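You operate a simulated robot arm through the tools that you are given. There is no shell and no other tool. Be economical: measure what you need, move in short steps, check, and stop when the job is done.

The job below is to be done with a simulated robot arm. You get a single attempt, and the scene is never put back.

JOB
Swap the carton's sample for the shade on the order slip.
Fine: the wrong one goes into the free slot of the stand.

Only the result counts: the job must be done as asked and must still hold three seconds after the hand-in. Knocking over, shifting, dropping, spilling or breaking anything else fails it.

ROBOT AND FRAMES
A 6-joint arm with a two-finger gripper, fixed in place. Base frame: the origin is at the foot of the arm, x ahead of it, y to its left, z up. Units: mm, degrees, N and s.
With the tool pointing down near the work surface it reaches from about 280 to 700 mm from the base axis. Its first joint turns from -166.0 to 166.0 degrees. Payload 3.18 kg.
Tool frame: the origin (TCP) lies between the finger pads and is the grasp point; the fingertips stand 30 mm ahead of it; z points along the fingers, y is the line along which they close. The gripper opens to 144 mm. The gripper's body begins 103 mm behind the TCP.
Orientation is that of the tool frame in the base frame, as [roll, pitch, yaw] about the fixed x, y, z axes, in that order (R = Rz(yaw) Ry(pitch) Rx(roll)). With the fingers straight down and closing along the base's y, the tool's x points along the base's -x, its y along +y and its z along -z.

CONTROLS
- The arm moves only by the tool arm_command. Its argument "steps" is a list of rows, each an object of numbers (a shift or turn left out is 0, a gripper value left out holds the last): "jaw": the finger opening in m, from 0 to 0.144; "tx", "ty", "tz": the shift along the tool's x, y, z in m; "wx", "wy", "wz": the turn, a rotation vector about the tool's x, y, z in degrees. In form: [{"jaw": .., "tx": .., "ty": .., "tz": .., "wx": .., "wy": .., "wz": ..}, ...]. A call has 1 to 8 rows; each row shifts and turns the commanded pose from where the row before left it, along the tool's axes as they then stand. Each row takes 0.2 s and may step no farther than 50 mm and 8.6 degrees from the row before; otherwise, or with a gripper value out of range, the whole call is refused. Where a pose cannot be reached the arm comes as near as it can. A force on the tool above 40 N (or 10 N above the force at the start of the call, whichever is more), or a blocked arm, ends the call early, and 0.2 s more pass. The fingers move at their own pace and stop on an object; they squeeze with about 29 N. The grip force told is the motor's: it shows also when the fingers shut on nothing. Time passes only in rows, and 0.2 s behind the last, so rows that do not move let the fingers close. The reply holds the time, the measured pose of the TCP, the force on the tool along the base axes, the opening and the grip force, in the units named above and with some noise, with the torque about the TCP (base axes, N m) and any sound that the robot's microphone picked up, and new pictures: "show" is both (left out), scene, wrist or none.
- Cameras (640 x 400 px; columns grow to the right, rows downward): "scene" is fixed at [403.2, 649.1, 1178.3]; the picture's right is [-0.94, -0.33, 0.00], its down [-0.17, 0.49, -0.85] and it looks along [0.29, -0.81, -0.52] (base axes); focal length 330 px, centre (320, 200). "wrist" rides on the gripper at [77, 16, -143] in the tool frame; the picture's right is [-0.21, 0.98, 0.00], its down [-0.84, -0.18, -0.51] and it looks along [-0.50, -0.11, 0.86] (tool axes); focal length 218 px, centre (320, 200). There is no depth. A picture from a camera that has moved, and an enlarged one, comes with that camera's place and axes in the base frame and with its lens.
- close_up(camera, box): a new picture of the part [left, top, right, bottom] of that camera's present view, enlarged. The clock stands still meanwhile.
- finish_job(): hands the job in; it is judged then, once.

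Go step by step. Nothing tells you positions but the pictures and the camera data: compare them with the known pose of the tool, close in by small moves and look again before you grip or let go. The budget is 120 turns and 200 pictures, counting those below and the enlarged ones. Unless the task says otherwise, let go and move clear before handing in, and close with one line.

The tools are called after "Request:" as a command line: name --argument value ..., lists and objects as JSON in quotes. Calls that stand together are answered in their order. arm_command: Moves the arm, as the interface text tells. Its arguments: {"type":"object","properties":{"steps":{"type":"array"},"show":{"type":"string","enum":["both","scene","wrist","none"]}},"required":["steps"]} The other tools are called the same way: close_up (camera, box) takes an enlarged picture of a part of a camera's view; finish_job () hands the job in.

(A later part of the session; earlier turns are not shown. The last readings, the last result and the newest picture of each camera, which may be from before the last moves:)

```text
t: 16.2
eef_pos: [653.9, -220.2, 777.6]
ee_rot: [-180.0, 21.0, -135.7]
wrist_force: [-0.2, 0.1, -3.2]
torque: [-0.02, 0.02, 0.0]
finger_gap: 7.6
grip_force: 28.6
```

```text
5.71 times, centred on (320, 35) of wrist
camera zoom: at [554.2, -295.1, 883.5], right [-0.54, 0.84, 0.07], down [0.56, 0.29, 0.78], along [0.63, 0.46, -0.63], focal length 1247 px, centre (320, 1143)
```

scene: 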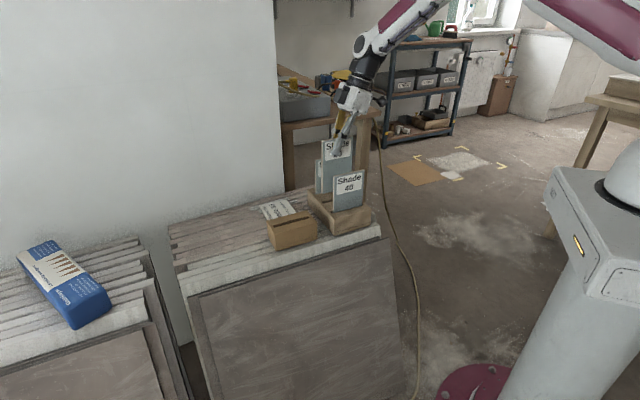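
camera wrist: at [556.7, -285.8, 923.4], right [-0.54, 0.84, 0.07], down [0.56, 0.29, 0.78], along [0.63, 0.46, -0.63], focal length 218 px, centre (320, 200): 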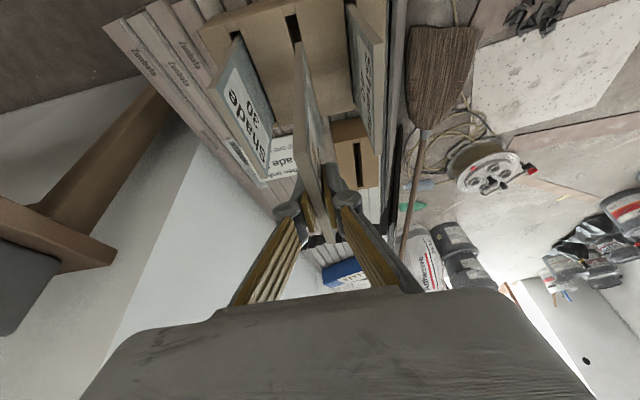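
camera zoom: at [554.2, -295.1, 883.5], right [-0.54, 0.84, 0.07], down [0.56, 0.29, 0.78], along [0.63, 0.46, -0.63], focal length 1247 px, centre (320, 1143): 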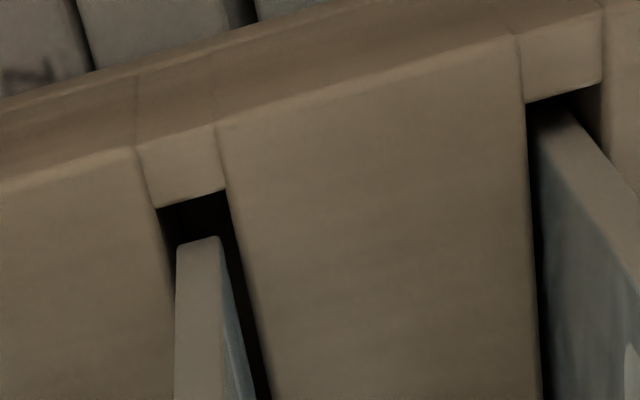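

Request:
arm_command --steps '[{"ty": 0.001}, {"tx": 0.00179, "tz": 0.00467}, {"tx": 0.00179, "tz": 0.00467}, {"tx": 0.00179, "tz": 0.00467}, {}]' --show "none"

Request:
close_up --camera "scene" --box '[290, 150, 390, 250]'

Request:
close_up --camera "wrist" --box '[270, 0, 370, 70]'

```text
t: 17.4
eef_pos: [652.9, -220.5, 762.4]
ee_rot: [179.9, 20.9, -135.7]
wrist_force: [-0.6, -0.1, -3.5]
torque: [0.03, -0.04, -0.03]
finger_gap: 7.5
grip_force: 29.5
```

```text
4.00 times, centred on (340, 200) of scene
camera zoom: at [403.2, 649.1, 1178.3], right [-0.94, -0.33, 0.0], down [-0.17, 0.49, -0.85], along [0.29, -0.81, -0.52], focal length 1321 px, centre (240, 200)
```

zoom: 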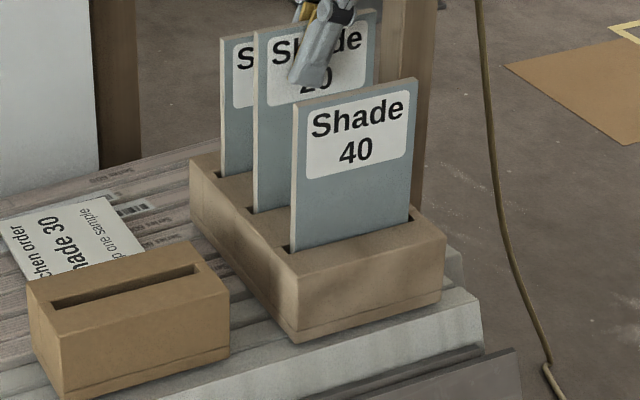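

```text
5.71 times, centred on (320, 35) of wrist
camera zoom: at [553.2, -294.1, 868.2], right [-0.54, 0.84, 0.07], down [0.56, 0.29, 0.78], along [0.63, 0.46, -0.63], focal length 1247 px, centre (320, 1143)
```

zoom: 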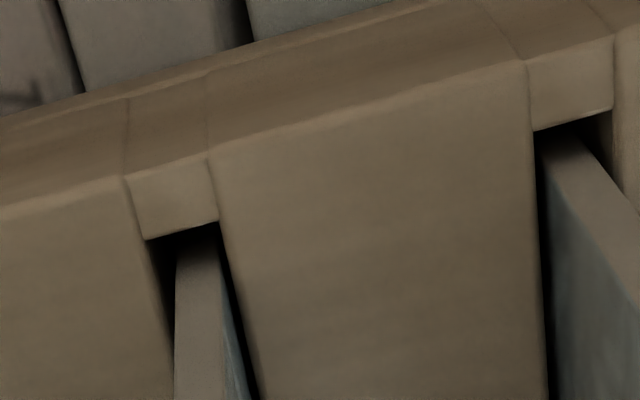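

The plate has entered the slot without touching. I'll continue down.

Request:
arm_command --steps '[{"tx": 0.00179, "tz": 0.00467}, {"tx": 0.00179, "tz": 0.00467}, {"tx": 0.00179, "tz": 0.00467}, {"tx": 0.00179, "tz": 0.00467}, {}]' --show "scene"

Request:
close_up --camera "scene" --box '[290, 150, 390, 250]'

```text
t: 18.6
eef_pos: [652.7, -220.5, 742.0]
ee_rot: [-180.0, 21.0, -135.6]
wrist_force: [0.1, 0.3, -2.3]
torque: [0.01, -0.02, 0.0]
finger_gap: 7.6
grip_force: 29.2
```

scene: 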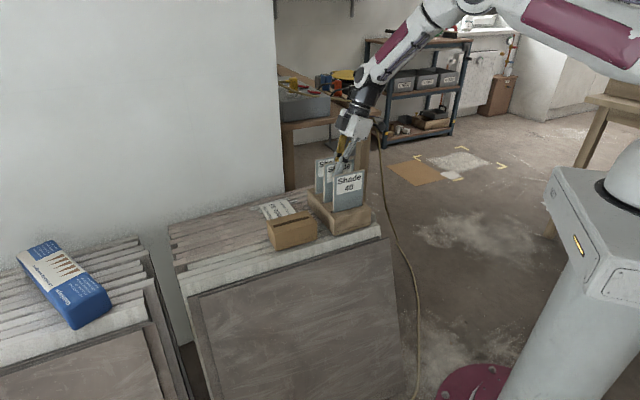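

```text
4.00 times, centred on (340, 200) of scene
camera zoom: at [403.2, 649.1, 1178.3], right [-0.94, -0.33, 0.0], down [-0.17, 0.49, -0.85], along [0.29, -0.81, -0.52], focal length 1321 px, centre (240, 200)
```

zoom: 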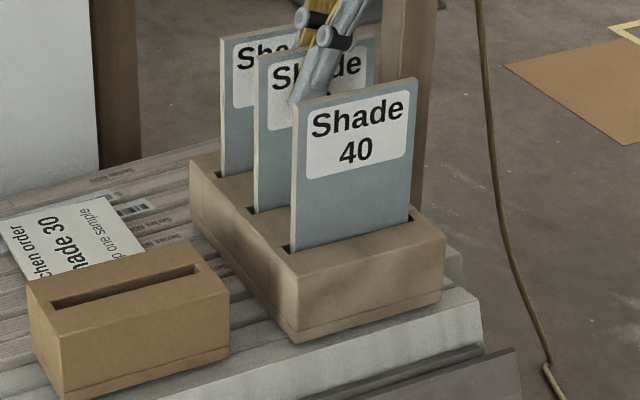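

Request:
arm_command --steps '[{"tx": 0.00107, "tz": 0.0028}, {"tx": 0.00107, "tz": 0.0028}, {}]' --show "none"

Request:
arm_command --steps '[{"tx": 0.0007, "tz": 0.00187}, {}]' --show "none"

```text
t: 19.4
eef_pos: [652.6, -220.3, 735.7]
ee_rot: [180.0, 21.0, -135.6]
wrist_force: [0.3, -0.5, -1.3]
torque: [-0.03, -0.01, -0.03]
finger_gap: 7.7
grip_force: 28.7
```

```text
t: 20.0
eef_pos: [653.3, -221.2, 734.0]
ee_rot: [180.0, 21.0, -135.6]
wrist_force: [-0.1, -0.2, -2.9]
torque: [-0.02, 0.0, 0.05]
finger_gap: 7.4
grip_force: 29.3
```

Request:
arm_command --steps '[{"tx": 0.0007, "tz": 0.00187}, {}]' --show "none"

Request:
close_up --camera "scene" --box '[290, 150, 390, 250]'

```text
t: 20.6
eef_pos: [652.8, -221.2, 732.2]
ee_rot: [-179.9, 21.0, -135.6]
wrist_force: [-0.1, -1.2, 0.5]
torque: [-0.19, 0.27, -0.01]
finger_gap: 7.6
grip_force: 28.6
```

```text
4.00 times, centred on (340, 200) of scene
camera zoom: at [403.2, 649.1, 1178.3], right [-0.94, -0.33, 0.0], down [-0.17, 0.49, -0.85], along [0.29, -0.81, -0.52], focal length 1321 px, centre (240, 200)
```

zoom: 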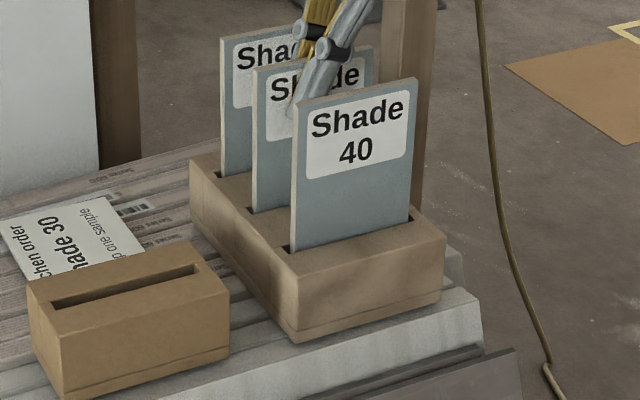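

The plate is seated: it now carries its own weight, at the same height as in the carton. I'll release and back out.

Request:
arm_command --steps '[{"jaw": 0.016}, {"jaw": 0.03}, {}, {"tz": -0.02}, {"tz": -0.03}, {"tz": -0.03}, {}]'

Request:
close_up --camera "scene" --box '[290, 130, 390, 250]'

Request:
close_up --camera "wrist" --box '[190, 0, 430, 200]'

```text
t: 22.2
eef_pos: [631.8, -242.7, 808.1]
ee_rot: [180.0, 21.0, -135.6]
wrist_force: [0.1, -1.4, 0.9]
torque: [0.01, 0.01, 0.0]
finger_gap: 29.8
grip_force: 0.0
camera wrist: at [531.8, -315.5, 913.6], right [-0.54, 0.84, 0.07], down [0.56, 0.29, 0.78], along [0.63, 0.46, -0.63], focal length 218 px, centre (320, 200)
```

scene: 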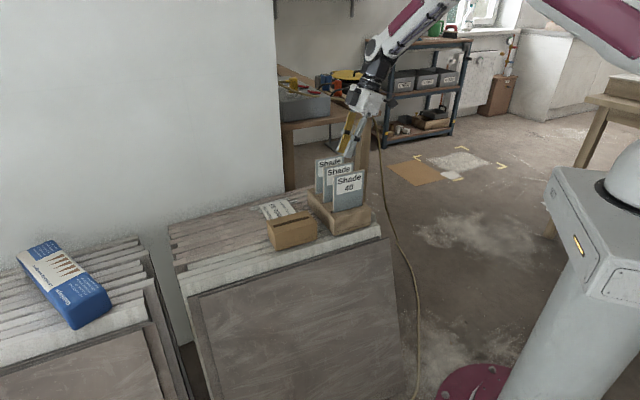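
wrist: 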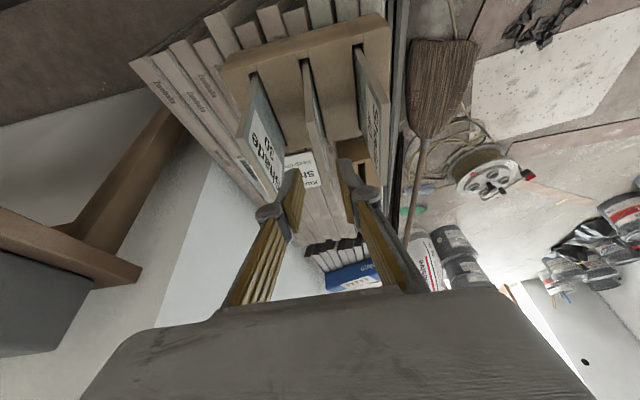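

```text
3.33 times, centred on (340, 190) of scene
camera zoom: at [403.2, 649.1, 1178.3], right [-0.94, -0.33, 0.0], down [-0.17, 0.49, -0.85], along [0.29, -0.81, -0.52], focal length 1101 px, centre (253, 233)
```

zoom: 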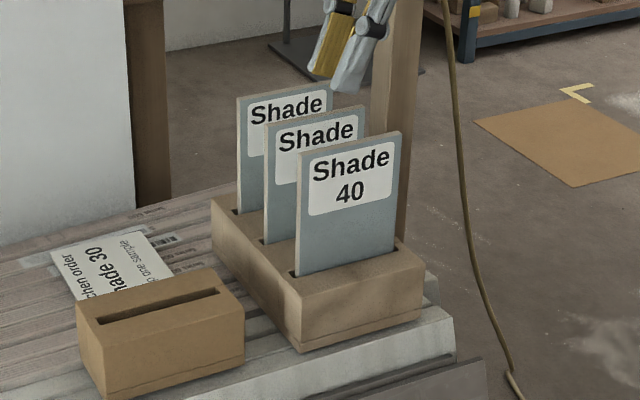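

```text
2.00 times, centred on (310, 100) of wrist
camera zoom: at [531.8, -315.5, 913.6], right [-0.54, 0.84, 0.07], down [0.56, 0.29, 0.78], along [0.63, 0.46, -0.63], focal length 436 px, centre (340, 400)
```

zoom: 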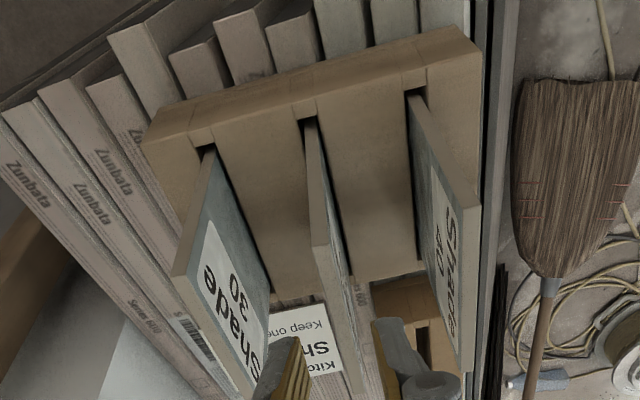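

Plate 20 sits in the middle slot. Plate 30 is about 60.5 mm further sideways, so I'll move over in steps, checking reach.

Request:
arm_command --steps '[{"ty": -0.03}, {}]' --show "none"

Request:
arm_command --steps '[{"ty": -0.015}, {}]' --show "none"

Request:
arm_command --steps '[{"ty": -0.0155}, {}]' --show "wrist"

```text
t: 22.8
eef_pos: [652.7, -264.1, 806.7]
ee_rot: [-179.9, 21.0, -135.7]
wrist_force: [0.0, 0.5, -1.3]
torque: [0.01, 0.04, 0.01]
finger_gap: 29.7
grip_force: 0.1
```

```text
t: 23.4
eef_pos: [663.3, -274.2, 808.1]
ee_rot: [-179.9, 21.0, -135.7]
wrist_force: [0.3, -0.3, -0.2]
torque: [0.01, 0.03, 0.01]
finger_gap: 29.7
grip_force: 0.1
```

```text
t: 24.0
eef_pos: [670.3, -282.5, 806.2]
ee_rot: [-179.5, 21.1, -135.6]
wrist_force: [-0.6, 0.8, 0.3]
torque: [-0.03, 0.01, 0.01]
finger_gap: 30.0
grip_force: 0.0
out of reach, approached as far as the arm can: row 1
camera wrist: at [569.0, -354.9, 910.7], right [-0.54, 0.84, 0.07], down [0.55, 0.3, 0.78], along [0.63, 0.46, -0.62], focal length 218 px, centre (320, 200)
```

wrist: 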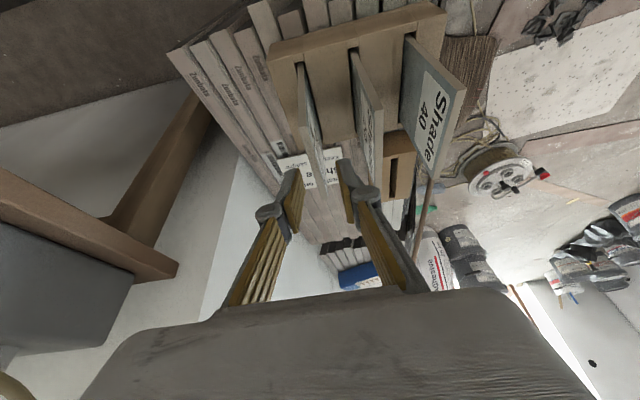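

It came up about 5 mm short, so I'll tilt 8° more in the plate plane for reach and finish the sideways shift.

Request:
arm_command --steps '[{"wy": -8.0}, {"ty": -0.006}, {}]'

Request:
close_up --camera "wrist" --box '[240, 30, 400, 180]'

```text
t: 24.8
eef_pos: [674.7, -284.6, 805.9]
ee_rot: [-179.5, 29.0, -135.6]
wrist_force: [0.6, 0.3, 0.1]
torque: [-0.02, 0.01, -0.02]
finger_gap: 29.9
grip_force: 0.0
camera wrist: at [563.8, -366.2, 892.9], right [-0.55, 0.83, 0.09], down [0.47, 0.22, 0.85], along [0.69, 0.51, -0.51], focal length 218 px, centre (320, 200)
```

scene: 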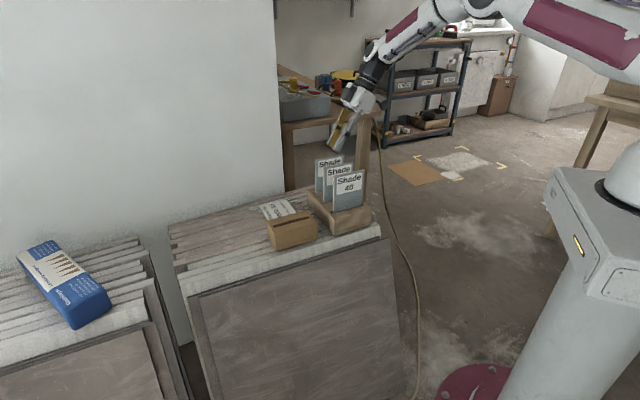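
wrist: 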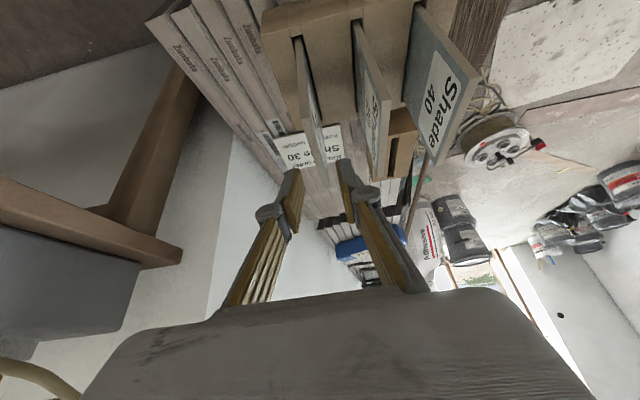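

```text
2.67 times, centred on (320, 105) of wrist
camera zoom: at [563.8, -366.2, 892.9], right [-0.55, 0.83, 0.09], down [0.47, 0.22, 0.85], along [0.69, 0.51, -0.51], focal length 582 px, centre (320, 453)
```

zoom: 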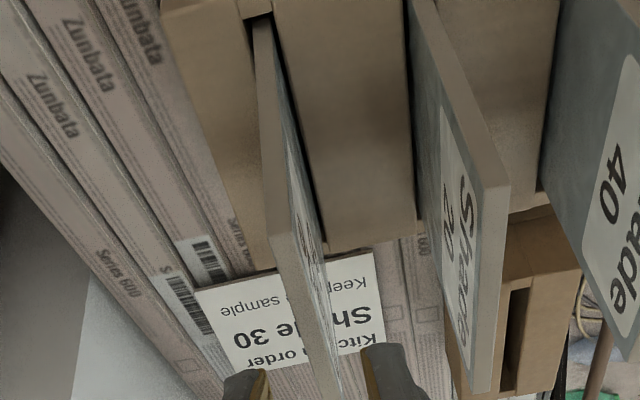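

Plate 30 is aligned (y within 1 mm, yaw within 1°). I'll shift along the plate to centre and start down, watching reach.

Request:
arm_command --steps '[{"tx": 0.034, "jaw": 0.036}, {"tz": 0.015}, {"tz": 0.015}, {}]' --show "wrist"

Request:
close_up --camera "wrist" --box '[240, 60, 400, 220]'

Request:
close_up --camera "scene" --box '[290, 130, 390, 250]'

```text
t: 25.8
eef_pos: [666.5, -296.0, 762.7]
ee_rot: [-179.9, 28.9, -135.7]
wrist_force: [0.6, -0.2, 0.4]
torque: [0.02, 0.01, -0.01]
finger_gap: 36.2
grip_force: 0.1
camera wrist: at [555.6, -378.2, 849.9], right [-0.55, 0.83, 0.1], down [0.48, 0.21, 0.85], along [0.68, 0.52, -0.51], focal length 218 px, centre (320, 200)
```

wrist: 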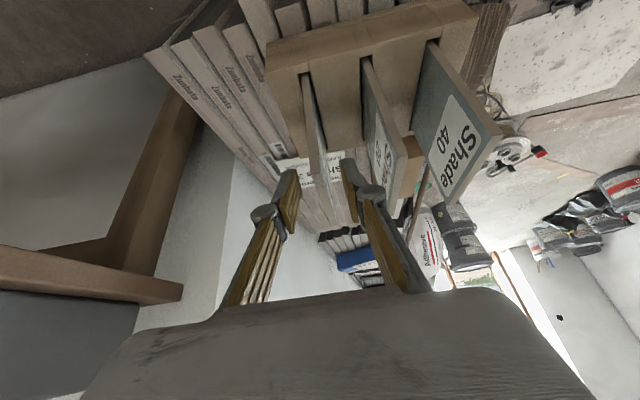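

```text
2.50 times, centred on (320, 140) of wrist
camera zoom: at [555.6, -378.2, 849.9], right [-0.55, 0.83, 0.1], down [0.48, 0.21, 0.85], along [0.68, 0.52, -0.51], focal length 546 px, centre (320, 350)
```

zoom: 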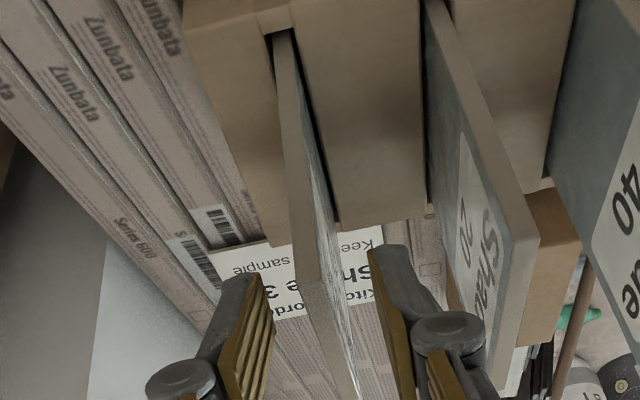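

```text
3.33 times, centred on (340, 190) of scene
camera zoom: at [403.2, 649.1, 1178.3], right [-0.94, -0.33, 0.0], down [-0.17, 0.49, -0.85], along [0.29, -0.81, -0.52], focal length 1101 px, centre (253, 233)
```

zoom: 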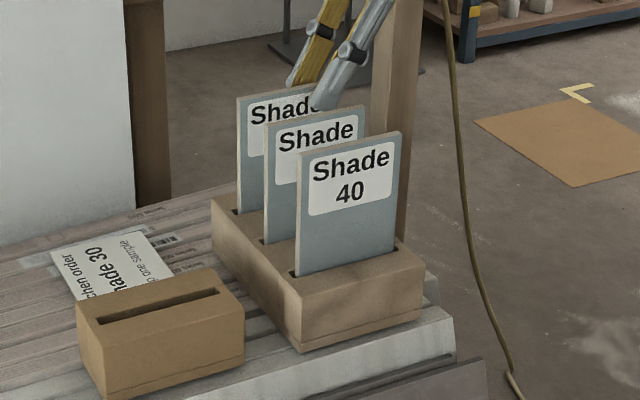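

Still reachable and straddling plate 30, but the grip would land toward the near end. I'll go down while shifting about 10 mm toward the plate's centre.

Request:
arm_command --steps '[{"tz": 0.015, "tx": -0.005}, {"tz": 0.015, "tx": -0.005}, {"tz": 0.01}, {}]' --show "wrist"

Request:
close_up --camera "wrist" --box '[250, 100, 390, 240]'

Request:
close_up --camera "scene" --box '[290, 130, 390, 250]'

```text
t: 26.8
eef_pos: [685.4, -275.8, 733.8]
ee_rot: [-179.8, 29.1, -135.6]
wrist_force: [-0.9, 0.0, 0.7]
torque: [-0.02, 0.01, -0.02]
finger_gap: 36.0
grip_force: 0.1
camera wrist: at [575.8, -358.5, 821.1], right [-0.55, 0.83, 0.1], down [0.48, 0.21, 0.85], along [0.68, 0.52, -0.51], focal length 218 px, centre (320, 200)
```

wrist: 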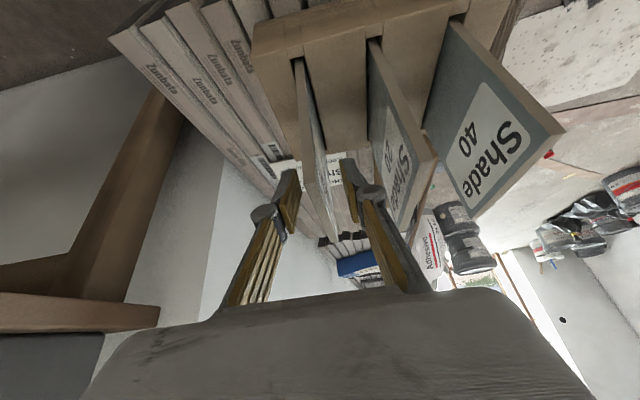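

```text
2.86 times, centred on (320, 170) of wrist
camera zoom: at [575.8, -358.5, 821.1], right [-0.55, 0.83, 0.1], down [0.48, 0.21, 0.85], along [0.68, 0.52, -0.51], focal length 624 px, centre (320, 286)
```

zoom: 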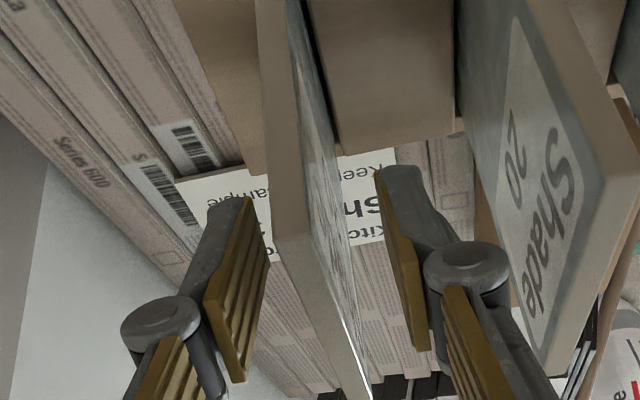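

```text
3.33 times, centred on (340, 190) of scene
camera zoom: at [403.2, 649.1, 1178.3], right [-0.94, -0.33, 0.0], down [-0.17, 0.49, -0.85], along [0.29, -0.81, -0.52], focal length 1101 px, centre (253, 233)
```

zoom: 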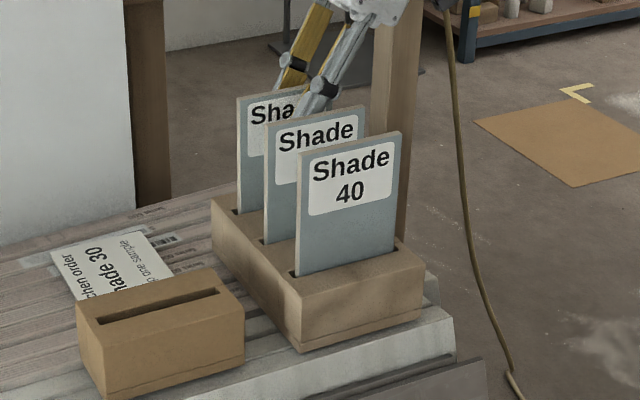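

Centred. I'll close gently in stages.

Request:
arm_command --steps '[{"jaw": 0.02}, {"jaw": 0.012}, {"jaw": 0.004}, {"jaw": 0.0}, {}]' --show "wrist"

Request:
close_up --camera "scene" --box '[290, 130, 390, 250]'

```text
t: 28.0
eef_pos: [685.5, -275.9, 733.0]
ee_rot: [180.0, 29.0, -135.5]
wrist_force: [0.1, 1.2, 0.5]
torque: [0.0, -0.03, 0.06]
finger_gap: 7.7
grip_force: 29.0
camera wrist: at [575.7, -358.5, 821.0], right [-0.55, 0.83, 0.1], down [0.48, 0.21, 0.85], along [0.68, 0.52, -0.51], focal length 218 px, centre (320, 200)
```

wrist: 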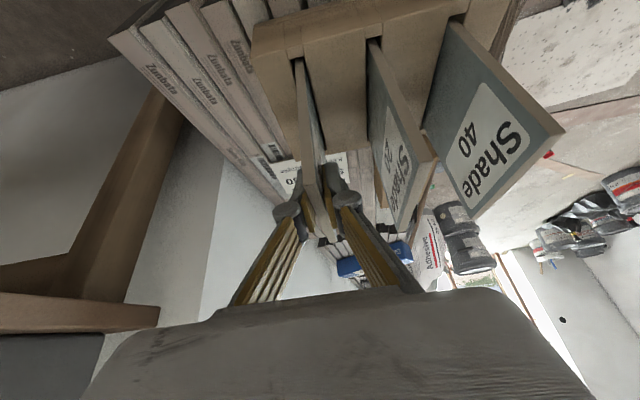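

```text
3.33 times, centred on (340, 190) of scene
camera zoom: at [403.2, 649.1, 1178.3], right [-0.94, -0.33, 0.0], down [-0.17, 0.49, -0.85], along [0.29, -0.81, -0.52], focal length 1101 px, centre (253, 233)
```

zoom: 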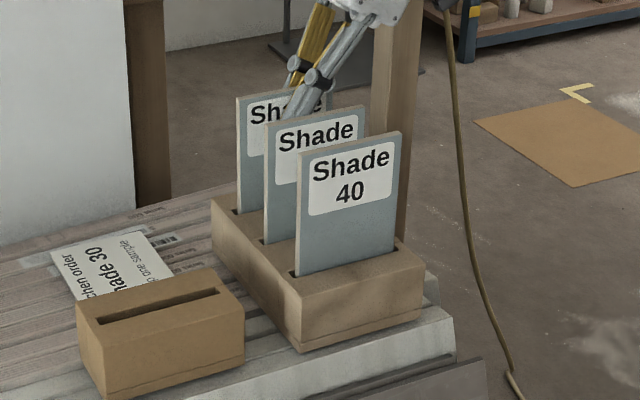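

Request:
arm_command --steps '[{"tx": -0.00485, "tz": -0.00875}, {"tx": -0.00485, "tz": -0.00875}, {"tx": -0.00485, "tz": -0.00875}, {}]' --show "none"

Request:
arm_command --steps '[{"tx": -0.00485, "tz": -0.00875}, {"tx": -0.00485, "tz": -0.00875}, {}]' --show "scene"

Request:
close_up --camera "scene" --box '[290, 130, 390, 250]'

```text
t: 29.0
eef_pos: [687.1, -275.1, 762.9]
ee_rot: [-180.0, 29.0, -135.6]
wrist_force: [0.9, 0.5, -3.1]
torque: [-0.07, 0.03, -0.02]
finger_gap: 7.4
grip_force: 28.5
```

```text
t: 29.8
eef_pos: [688.0, -276.2, 783.4]
ee_rot: [-179.9, 29.1, -135.8]
wrist_force: [0.1, 0.4, -2.5]
torque: [-0.02, 0.01, 0.0]
finger_gap: 7.5
grip_force: 29.0
```

scene: 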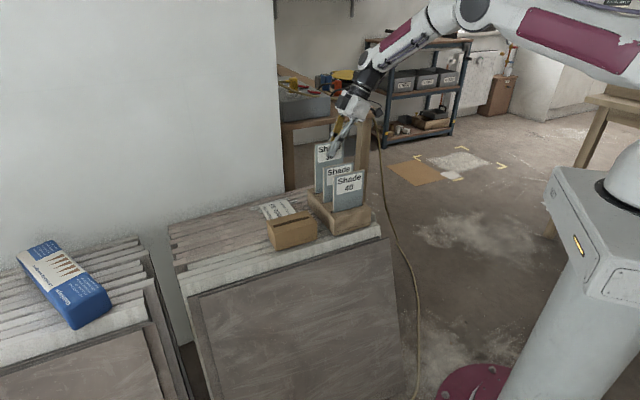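

```text
3.33 times, centred on (340, 190) of scene
camera zoom: at [403.2, 649.1, 1178.3], right [-0.94, -0.33, 0.0], down [-0.17, 0.49, -0.85], along [0.29, -0.81, -0.52], focal length 1101 px, centre (253, 233)
```

zoom: 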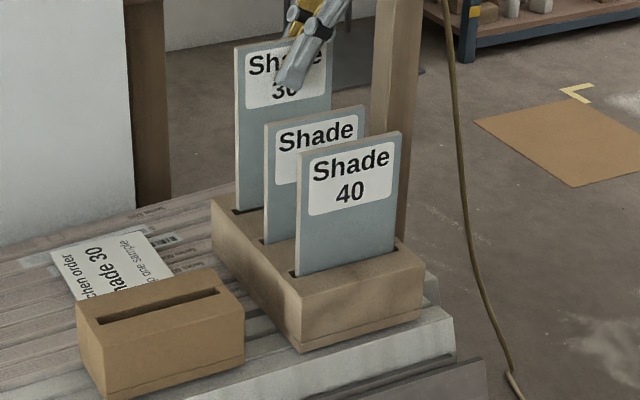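

Plate 30 is just out. The direct path would hit the others, so I'll back it out of the near side in its own plane, shift over, and pass forward through the gap between 20 and 40.

Request:
arm_command --steps '[{"tx": -0.00485, "tz": -0.00875}, {"tx": 0.0214, "tz": -0.0233}, {"tx": 0.035, "tz": -0.0194}, {"tx": 0.035, "tz": -0.0194}, {}]'

Request:
close_up --camera "scene" --box '[290, 110, 430, 250]'

```text
t: 31.0
eef_pos: [602.4, -345.4, 798.8]
ee_rot: [-179.5, 28.9, -135.6]
wrist_force: [0.0, -0.8, -3.1]
torque: [-0.03, -0.01, -0.02]
finger_gap: 7.8
grip_force: 29.2
out of reach, approached as far as the arm can: row 3, 4
camera wrist: at [491.1, -427.4, 885.9], right [-0.55, 0.83, 0.09], down [0.47, 0.22, 0.85], along [0.69, 0.51, -0.51], focal length 218 px, centre (320, 200)
```

scene: 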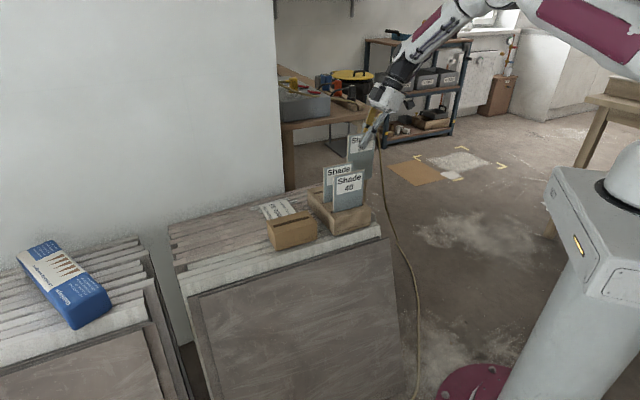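
wrist: 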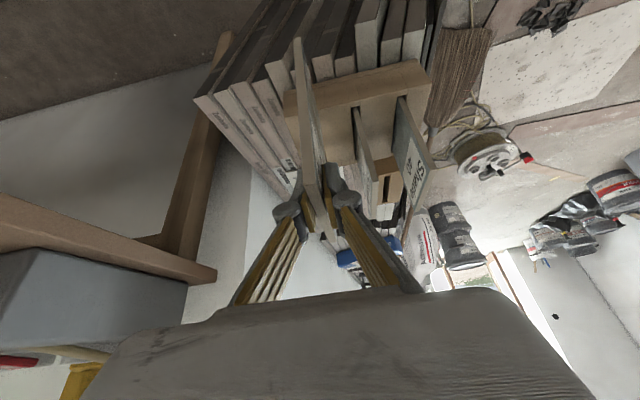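

```text
2.86 times, centred on (360, 180) of scene
camera zoom: at [403.2, 649.1, 1178.3], right [-0.94, -0.33, 0.0], down [-0.17, 0.49, -0.85], along [0.29, -0.81, -0.52], focal length 944 px, centre (206, 257)
```

zoom: 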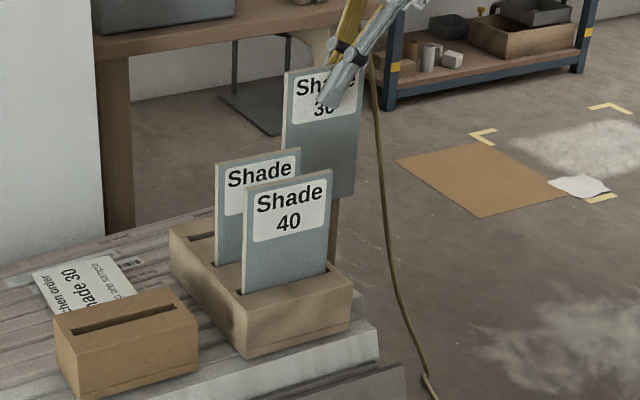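

Request:
arm_command --steps '[{"ty": 0.04, "wx": -0.5}, {"ty": 0.043, "tx": -0.00728, "tz": -0.0131}, {}]'

Request:
close_up --camera "scene" --box '[290, 110, 430, 250]'

Request:
close_up --camera "wrist" --box '[190, 0, 400, 200]'

```text
t: 31.8
eef_pos: [543.5, -287.2, 816.4]
ee_rot: [179.5, 29.0, -135.5]
wrist_force: [0.1, 0.1, -3.0]
torque: [-0.04, 0.0, -0.03]
finger_gap: 7.8
grip_force: 28.4
camera wrist: at [434.5, -370.6, 903.5], right [-0.56, 0.82, 0.11], down [0.48, 0.21, 0.85], along [0.68, 0.53, -0.51], focal length 218 px, centre (320, 200)
```

scene: 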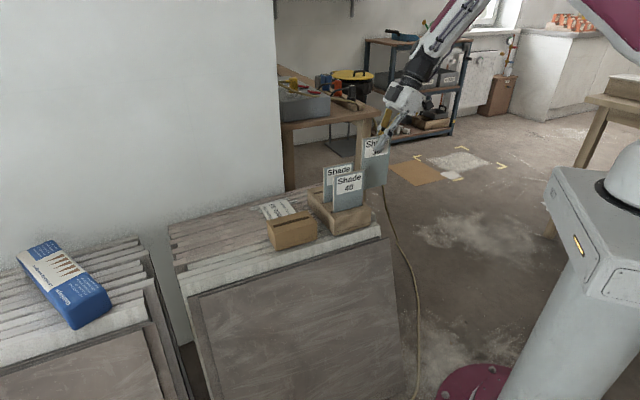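
wrist: 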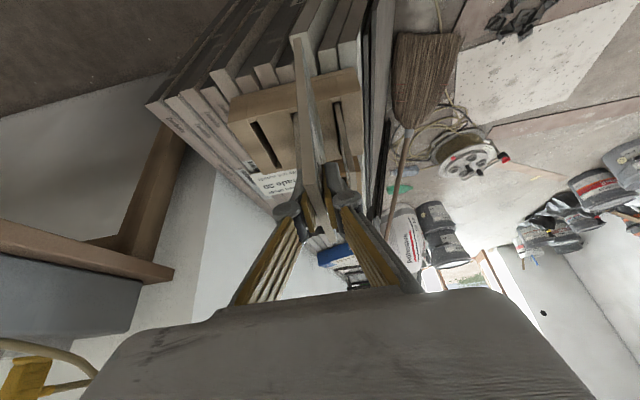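

```text
2.86 times, centred on (360, 180) of scene
camera zoom: at [403.2, 649.1, 1178.3], right [-0.94, -0.33, 0.0], down [-0.17, 0.49, -0.85], along [0.29, -0.81, -0.52], focal length 944 px, centre (206, 257)
```

zoom: 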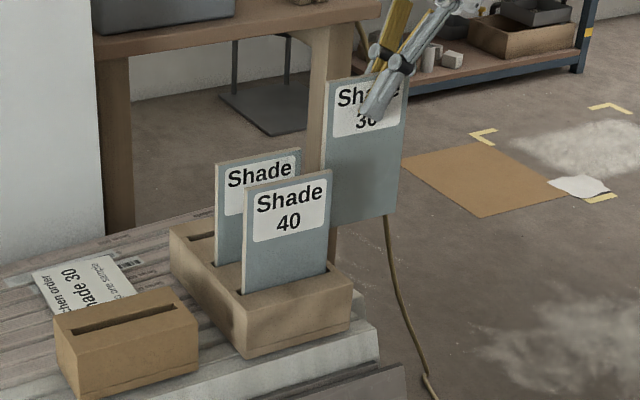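

```text
2.00 times, centred on (295, 100) of wrist
camera zoom: at [434.5, -370.6, 903.5], right [-0.56, 0.82, 0.11], down [0.48, 0.21, 0.85], along [0.68, 0.53, -0.51], focal length 436 px, centre (370, 400)
```

zoom: 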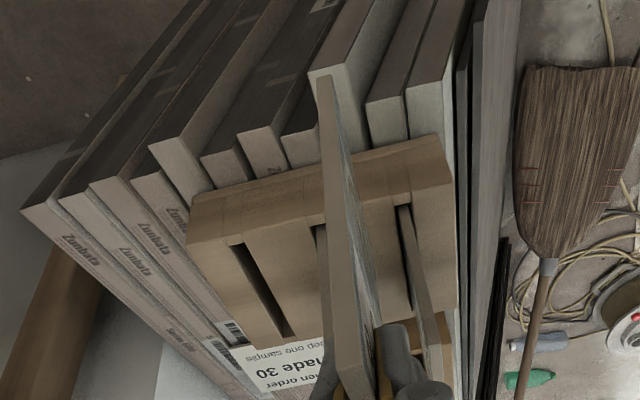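

The plate is centred in the gap plane (20 at −31 mm, 40 at +30 mm). I'll advance along the plate plane.

Request:
arm_command --steps '[{"wx": 0.5}, {"tx": -0.035, "tz": 0.0194}, {"tx": -0.035, "tz": 0.0194}, {}]'

Request:
close_up --camera "wrist" --box '[200, 0, 440, 200]'

```text
t: 32.8
eef_pos: [600.4, -228.5, 813.4]
ee_rot: [-179.9, 29.0, -135.6]
wrist_force: [-0.5, -0.2, -2.4]
torque: [-0.04, 0.03, 0.02]
finger_gap: 7.5
grip_force: 28.7
camera wrist: at [491.6, -311.5, 900.5], right [-0.55, 0.83, 0.1], down [0.48, 0.21, 0.85], along [0.68, 0.52, -0.51], focal length 218 px, centre (320, 200)
```

scene: 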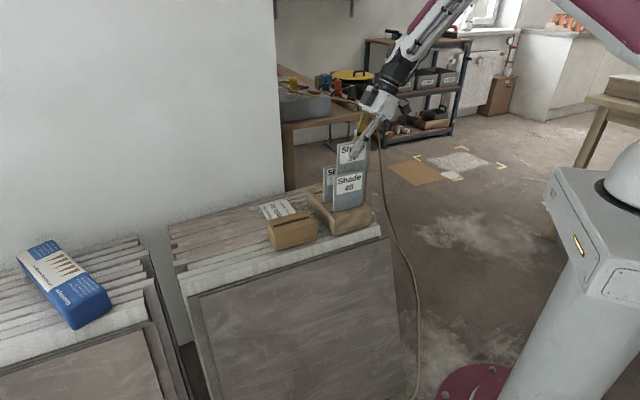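
wrist: 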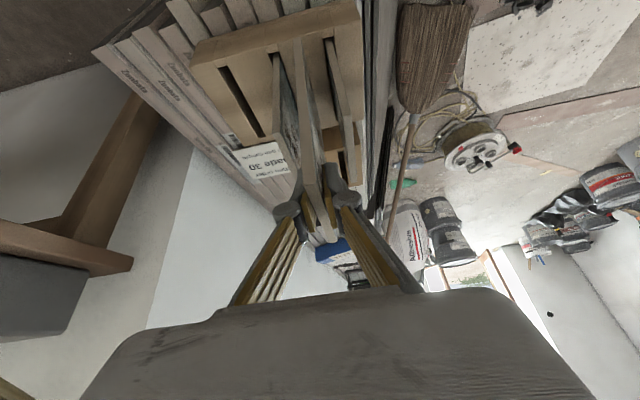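

```text
2.00 times, centred on (320, 100) of wrist
camera zoom: at [491.6, -311.5, 900.5], right [-0.55, 0.83, 0.1], down [0.48, 0.21, 0.85], along [0.68, 0.52, -0.51], focal length 436 px, centre (320, 400)
```

zoom: 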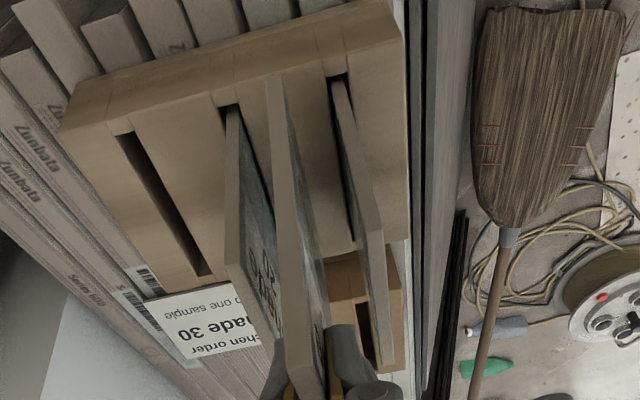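

Request:
arm_command --steps '[{"tx": -0.035, "tz": 0.0194}, {"tx": -0.035, "tz": 0.0194}, {"tx": -0.035, "tz": 0.0194}, {}]'

Request:
close_up --camera "wrist" --box '[200, 0, 440, 200]'

Request:
close_up --camera "scene" --box '[250, 120, 390, 250]'

```text
t: 33.8
eef_pos: [687.1, -148.3, 815.7]
ee_rot: [-180.0, 28.9, -135.7]
wrist_force: [0.0, 0.4, -2.5]
torque: [-0.06, 0.01, -0.01]
finger_gap: 7.7
grip_force: 28.3
camera wrist: at [577.4, -230.5, 901.9], right [-0.55, 0.83, 0.1], down [0.48, 0.21, 0.85], along [0.68, 0.52, -0.51], focal length 218 px, centre (320, 200)
```

scene: 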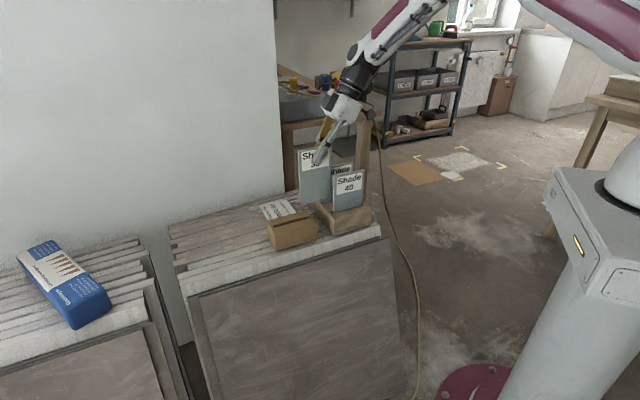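
wrist: 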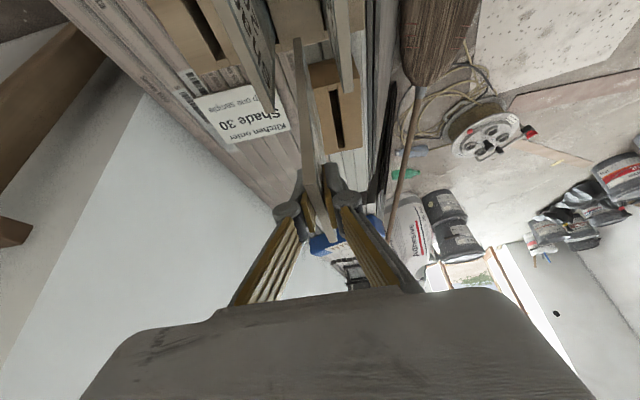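

```text
2.00 times, centred on (320, 100) of wrist
camera zoom: at [577.4, -230.5, 901.9], right [-0.55, 0.83, 0.1], down [0.48, 0.21, 0.85], along [0.68, 0.52, -0.51], focal length 436 px, centre (320, 400)
```

zoom: 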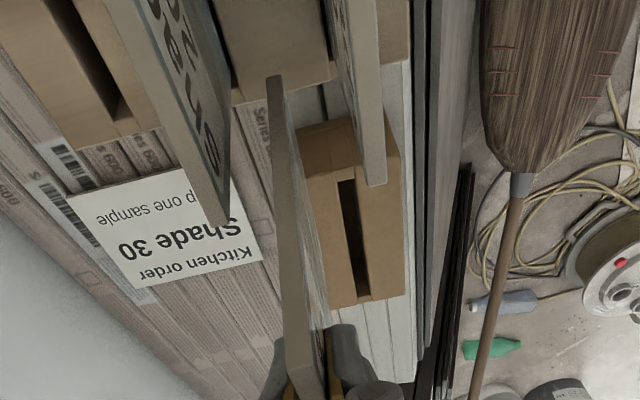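

```text
3.08 times, centred on (320, 185) of scene
camera zoom: at [403.2, 649.1, 1178.3], right [-0.94, -0.33, 0.0], down [-0.17, 0.49, -0.85], along [0.29, -0.81, -0.52], focal length 1016 px, centre (320, 246)
```

zoom: 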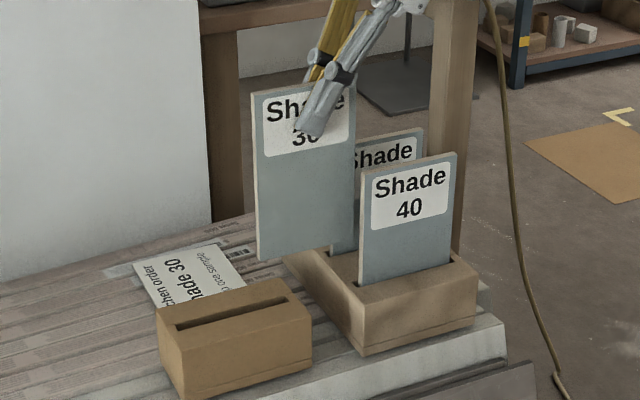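

The carton slot measures 27 mm sideways and 89 mm ahead. I'll advance clear of plate 40, shift over, then advance again.

Request:
arm_command --steps '[{"tx": -0.035, "tz": 0.0194}, {"ty": 0.0262}, {"tx": -0.0175, "tz": 0.0097}, {"tx": -0.0175, "tz": 0.0097}, {}]'

Request:
close_up --camera "wrist" --box '[250, 0, 390, 130]'

Request:
close_up --camera "scene" --box '[250, 150, 350, 260]'

```text
t: 35.0
eef_pos: [725.2, -72.0, 812.6]
ee_rot: [180.0, 29.1, -135.7]
wrist_force: [0.1, -0.2, -1.4]
torque: [-0.05, 0.02, 0.01]
finger_gap: 7.7
grip_force: 28.8
camera wrist: at [614.9, -154.2, 900.9], right [-0.55, 0.83, 0.1], down [0.48, 0.21, 0.85], along [0.68, 0.52, -0.51], focal length 218 px, centre (320, 200)
```

scene: 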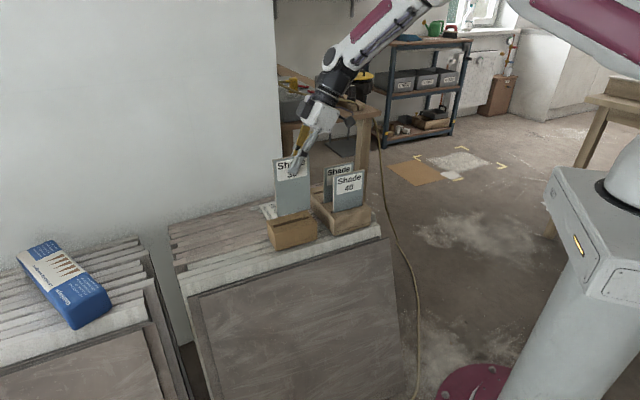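
wrist: 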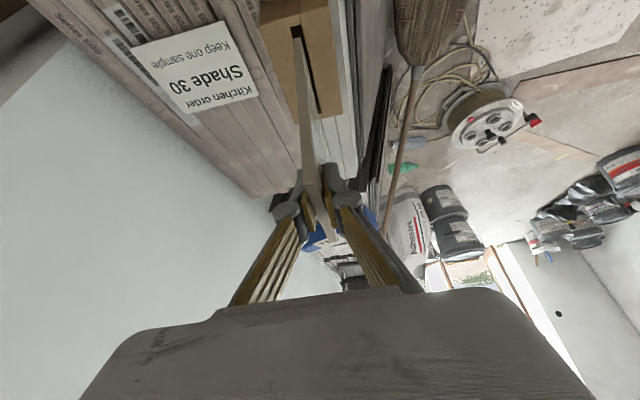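

```text
3.08 times, centred on (320, 65) of wrist
camera zoom: at [614.9, -154.2, 900.9], right [-0.55, 0.83, 0.1], down [0.48, 0.21, 0.85], along [0.68, 0.52, -0.51], focal length 672 px, centre (320, 615)
```

zoom: 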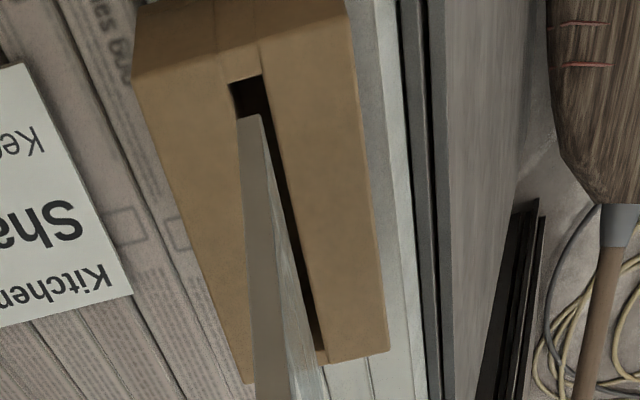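

```text
3.64 times, centred on (300, 205) of scene
camera zoom: at [403.2, 649.1, 1178.3], right [-0.94, -0.33, 0.0], down [-0.17, 0.49, -0.85], along [0.29, -0.81, -0.52], focal length 1201 px, centre (393, 182)
```

zoom: 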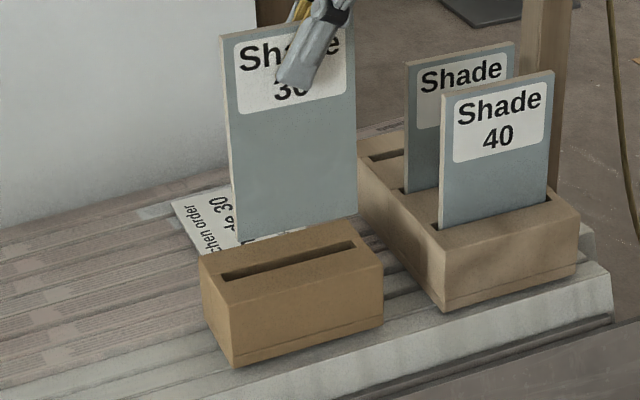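

Lateral offset is about 0, with about 8 mm more to go forward. I'll apply that and lower to just above the slot.

Request:
arm_command --steps '[{"tx": -0.007, "tz": 0.0039}, {"tx": 0.0058, "tz": 0.0105}, {"tx": 0.0058, "tz": 0.0105}, {}]' --show "none"

Request:
close_up --camera "wrist" --box '[260, 0, 360, 90]'

Request:
close_up --camera "scene" --box '[250, 150, 350, 260]'

```text
t: 36.0
eef_pos: [730.8, -65.6, 791.3]
ee_rot: [-179.9, 29.0, -135.7]
wrist_force: [0.5, 0.2, -2.7]
torque: [-0.01, 0.04, -0.02]
finger_gap: 7.7
grip_force: 28.6
```

```text
4.44 times, centred on (310, 45) of wrist
camera zoom: at [620.6, -148.7, 879.0], right [-0.55, 0.83, 0.1], down [0.48, 0.21, 0.85], along [0.68, 0.52, -0.51], focal length 970 px, centre (364, 889)
```

zoom: 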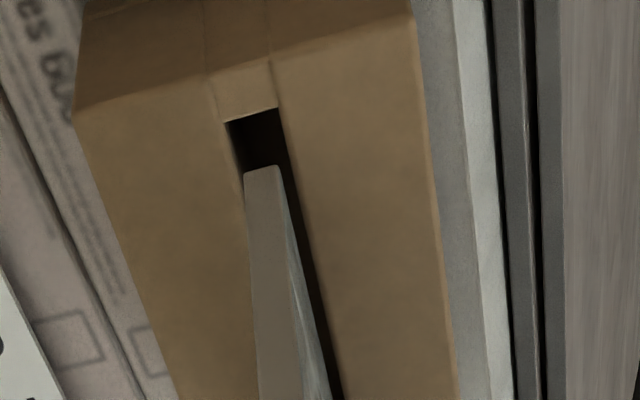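

```text
3.64 times, centred on (300, 205) of scene
camera zoom: at [403.2, 649.1, 1178.3], right [-0.94, -0.33, 0.0], down [-0.17, 0.49, -0.85], along [0.29, -0.81, -0.52], focal length 1201 px, centre (393, 182)
```

zoom: 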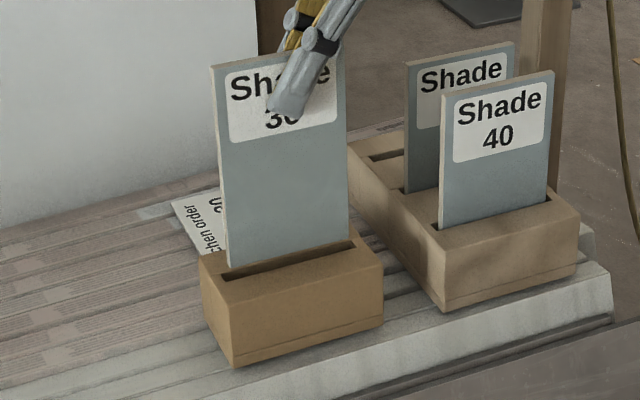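

Aligned laterally, with about 6 mm clearance at each end. Lowering into the slot.

Request:
arm_command --steps '[{"tx": 0.00243, "tz": 0.00437}, {"tx": 0.00243, "tz": 0.00437}, {"tx": 0.00243, "tz": 0.00437}, {"tx": 0.00243, "tz": 0.00437}, {}]' --show "none"

Request:
close_up --camera "wrist" --box '[260, 0, 360, 90]'

Request:
close_up --camera "scene" --box '[250, 150, 350, 260]'

```text
t: 37.2
eef_pos: [731.0, -67.2, 770.9]
ee_rot: [-179.9, 29.1, -135.6]
wrist_force: [-0.2, 0.0, -2.3]
torque: [-0.05, 0.03, 0.0]
finger_gap: 7.7
grip_force: 29.0
```

```text
4.44 times, centred on (310, 45) of wrist
camera zoom: at [620.6, -149.2, 858.6], right [-0.55, 0.83, 0.1], down [0.48, 0.21, 0.85], along [0.68, 0.52, -0.51], focal length 970 px, centre (364, 889)
```

zoom: 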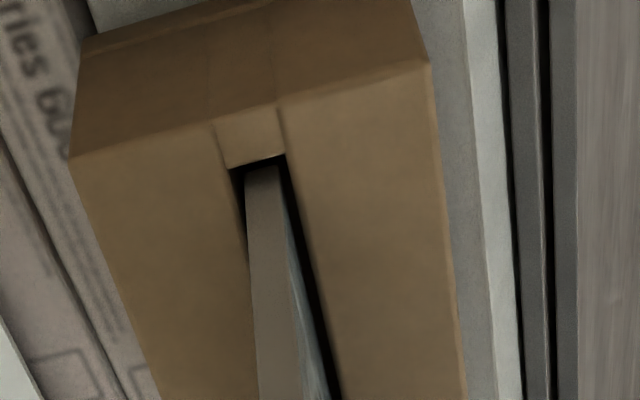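

```text
3.64 times, centred on (300, 205) of scene
camera zoom: at [403.2, 649.1, 1178.3], right [-0.94, -0.33, 0.0], down [-0.17, 0.49, -0.85], along [0.29, -0.81, -0.52], focal length 1201 px, centre (393, 182)
```

zoom: 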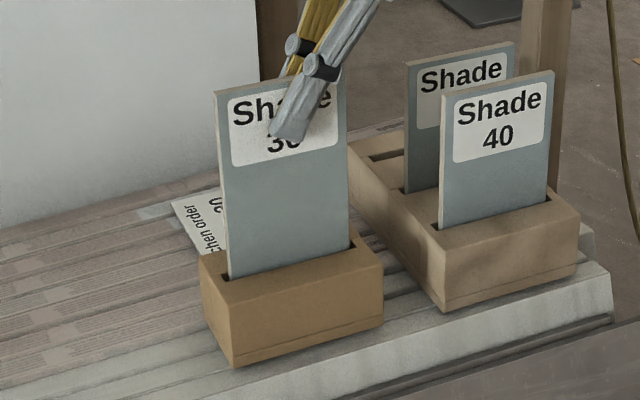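

It's entering cleanly. Continuing down.

Request:
arm_command --steps '[{"tx": 0.00243, "tz": 0.00437}, {"tx": 0.00243, "tz": 0.00437}, {"tx": 0.00243, "tz": 0.00437}, {"tx": 0.00243, "tz": 0.00437}, {"tx": 0.00243, "tz": 0.00437}, {"tx": 0.00243, "tz": 0.00437}, {}]' --show "none"

Request:
arm_command --steps '[{"tx": 0.00097, "tz": 0.00175}, {"tx": 0.00097, "tz": 0.00175}, {}]' --show "none"

```text
t: 38.8
eef_pos: [729.8, -65.4, 739.3]
ee_rot: [-179.9, 29.0, -135.6]
wrist_force: [0.1, 0.5, -3.7]
torque: [0.01, 0.0, -0.01]
finger_gap: 7.5
grip_force: 28.9
```

```text
t: 39.6
eef_pos: [730.7, -65.8, 736.1]
ee_rot: [-179.9, 28.9, -135.6]
wrist_force: [-1.0, -0.2, -3.1]
torque: [-0.02, -0.05, 0.01]
finger_gap: 7.5
grip_force: 28.8
```

Request:
arm_command --steps '[{"tx": 0.00097, "tz": 0.00175}, {}]' --show "none"

Request:
arm_command --steps '[{"tx": 0.00058, "tz": 0.00105}, {}]' --show "none"

Request:
close_up --camera "scene" --box '[250, 150, 350, 260]'

```text
t: 40.2
eef_pos: [730.9, -64.8, 733.8]
ee_rot: [-180.0, 29.0, -135.7]
wrist_force: [0.6, 0.2, -3.3]
torque: [0.02, 0.03, 0.0]
finger_gap: 7.6
grip_force: 29.5
```

```text
t: 40.8
eef_pos: [731.3, -65.7, 734.0]
ee_rot: [-180.0, 29.0, -135.7]
wrist_force: [-0.9, -0.6, 2.2]
torque: [-0.23, 0.24, -0.03]
finger_gap: 7.5
grip_force: 28.6
```

```text
3.64 times, centred on (300, 205) of scene
camera zoom: at [403.2, 649.1, 1178.3], right [-0.94, -0.33, 0.0], down [-0.17, 0.49, -0.85], along [0.29, -0.81, -0.52], focal length 1201 px, centre (393, 182)
```

zoom: 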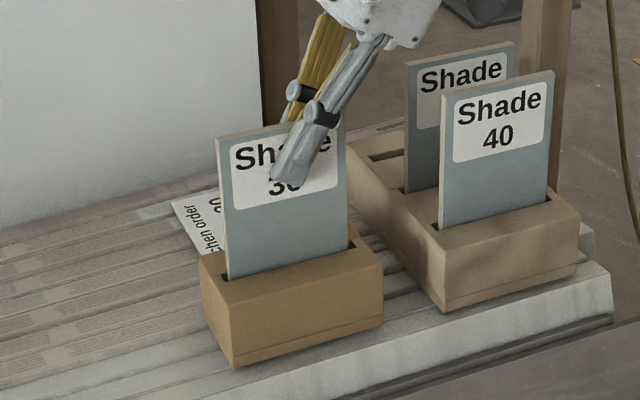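

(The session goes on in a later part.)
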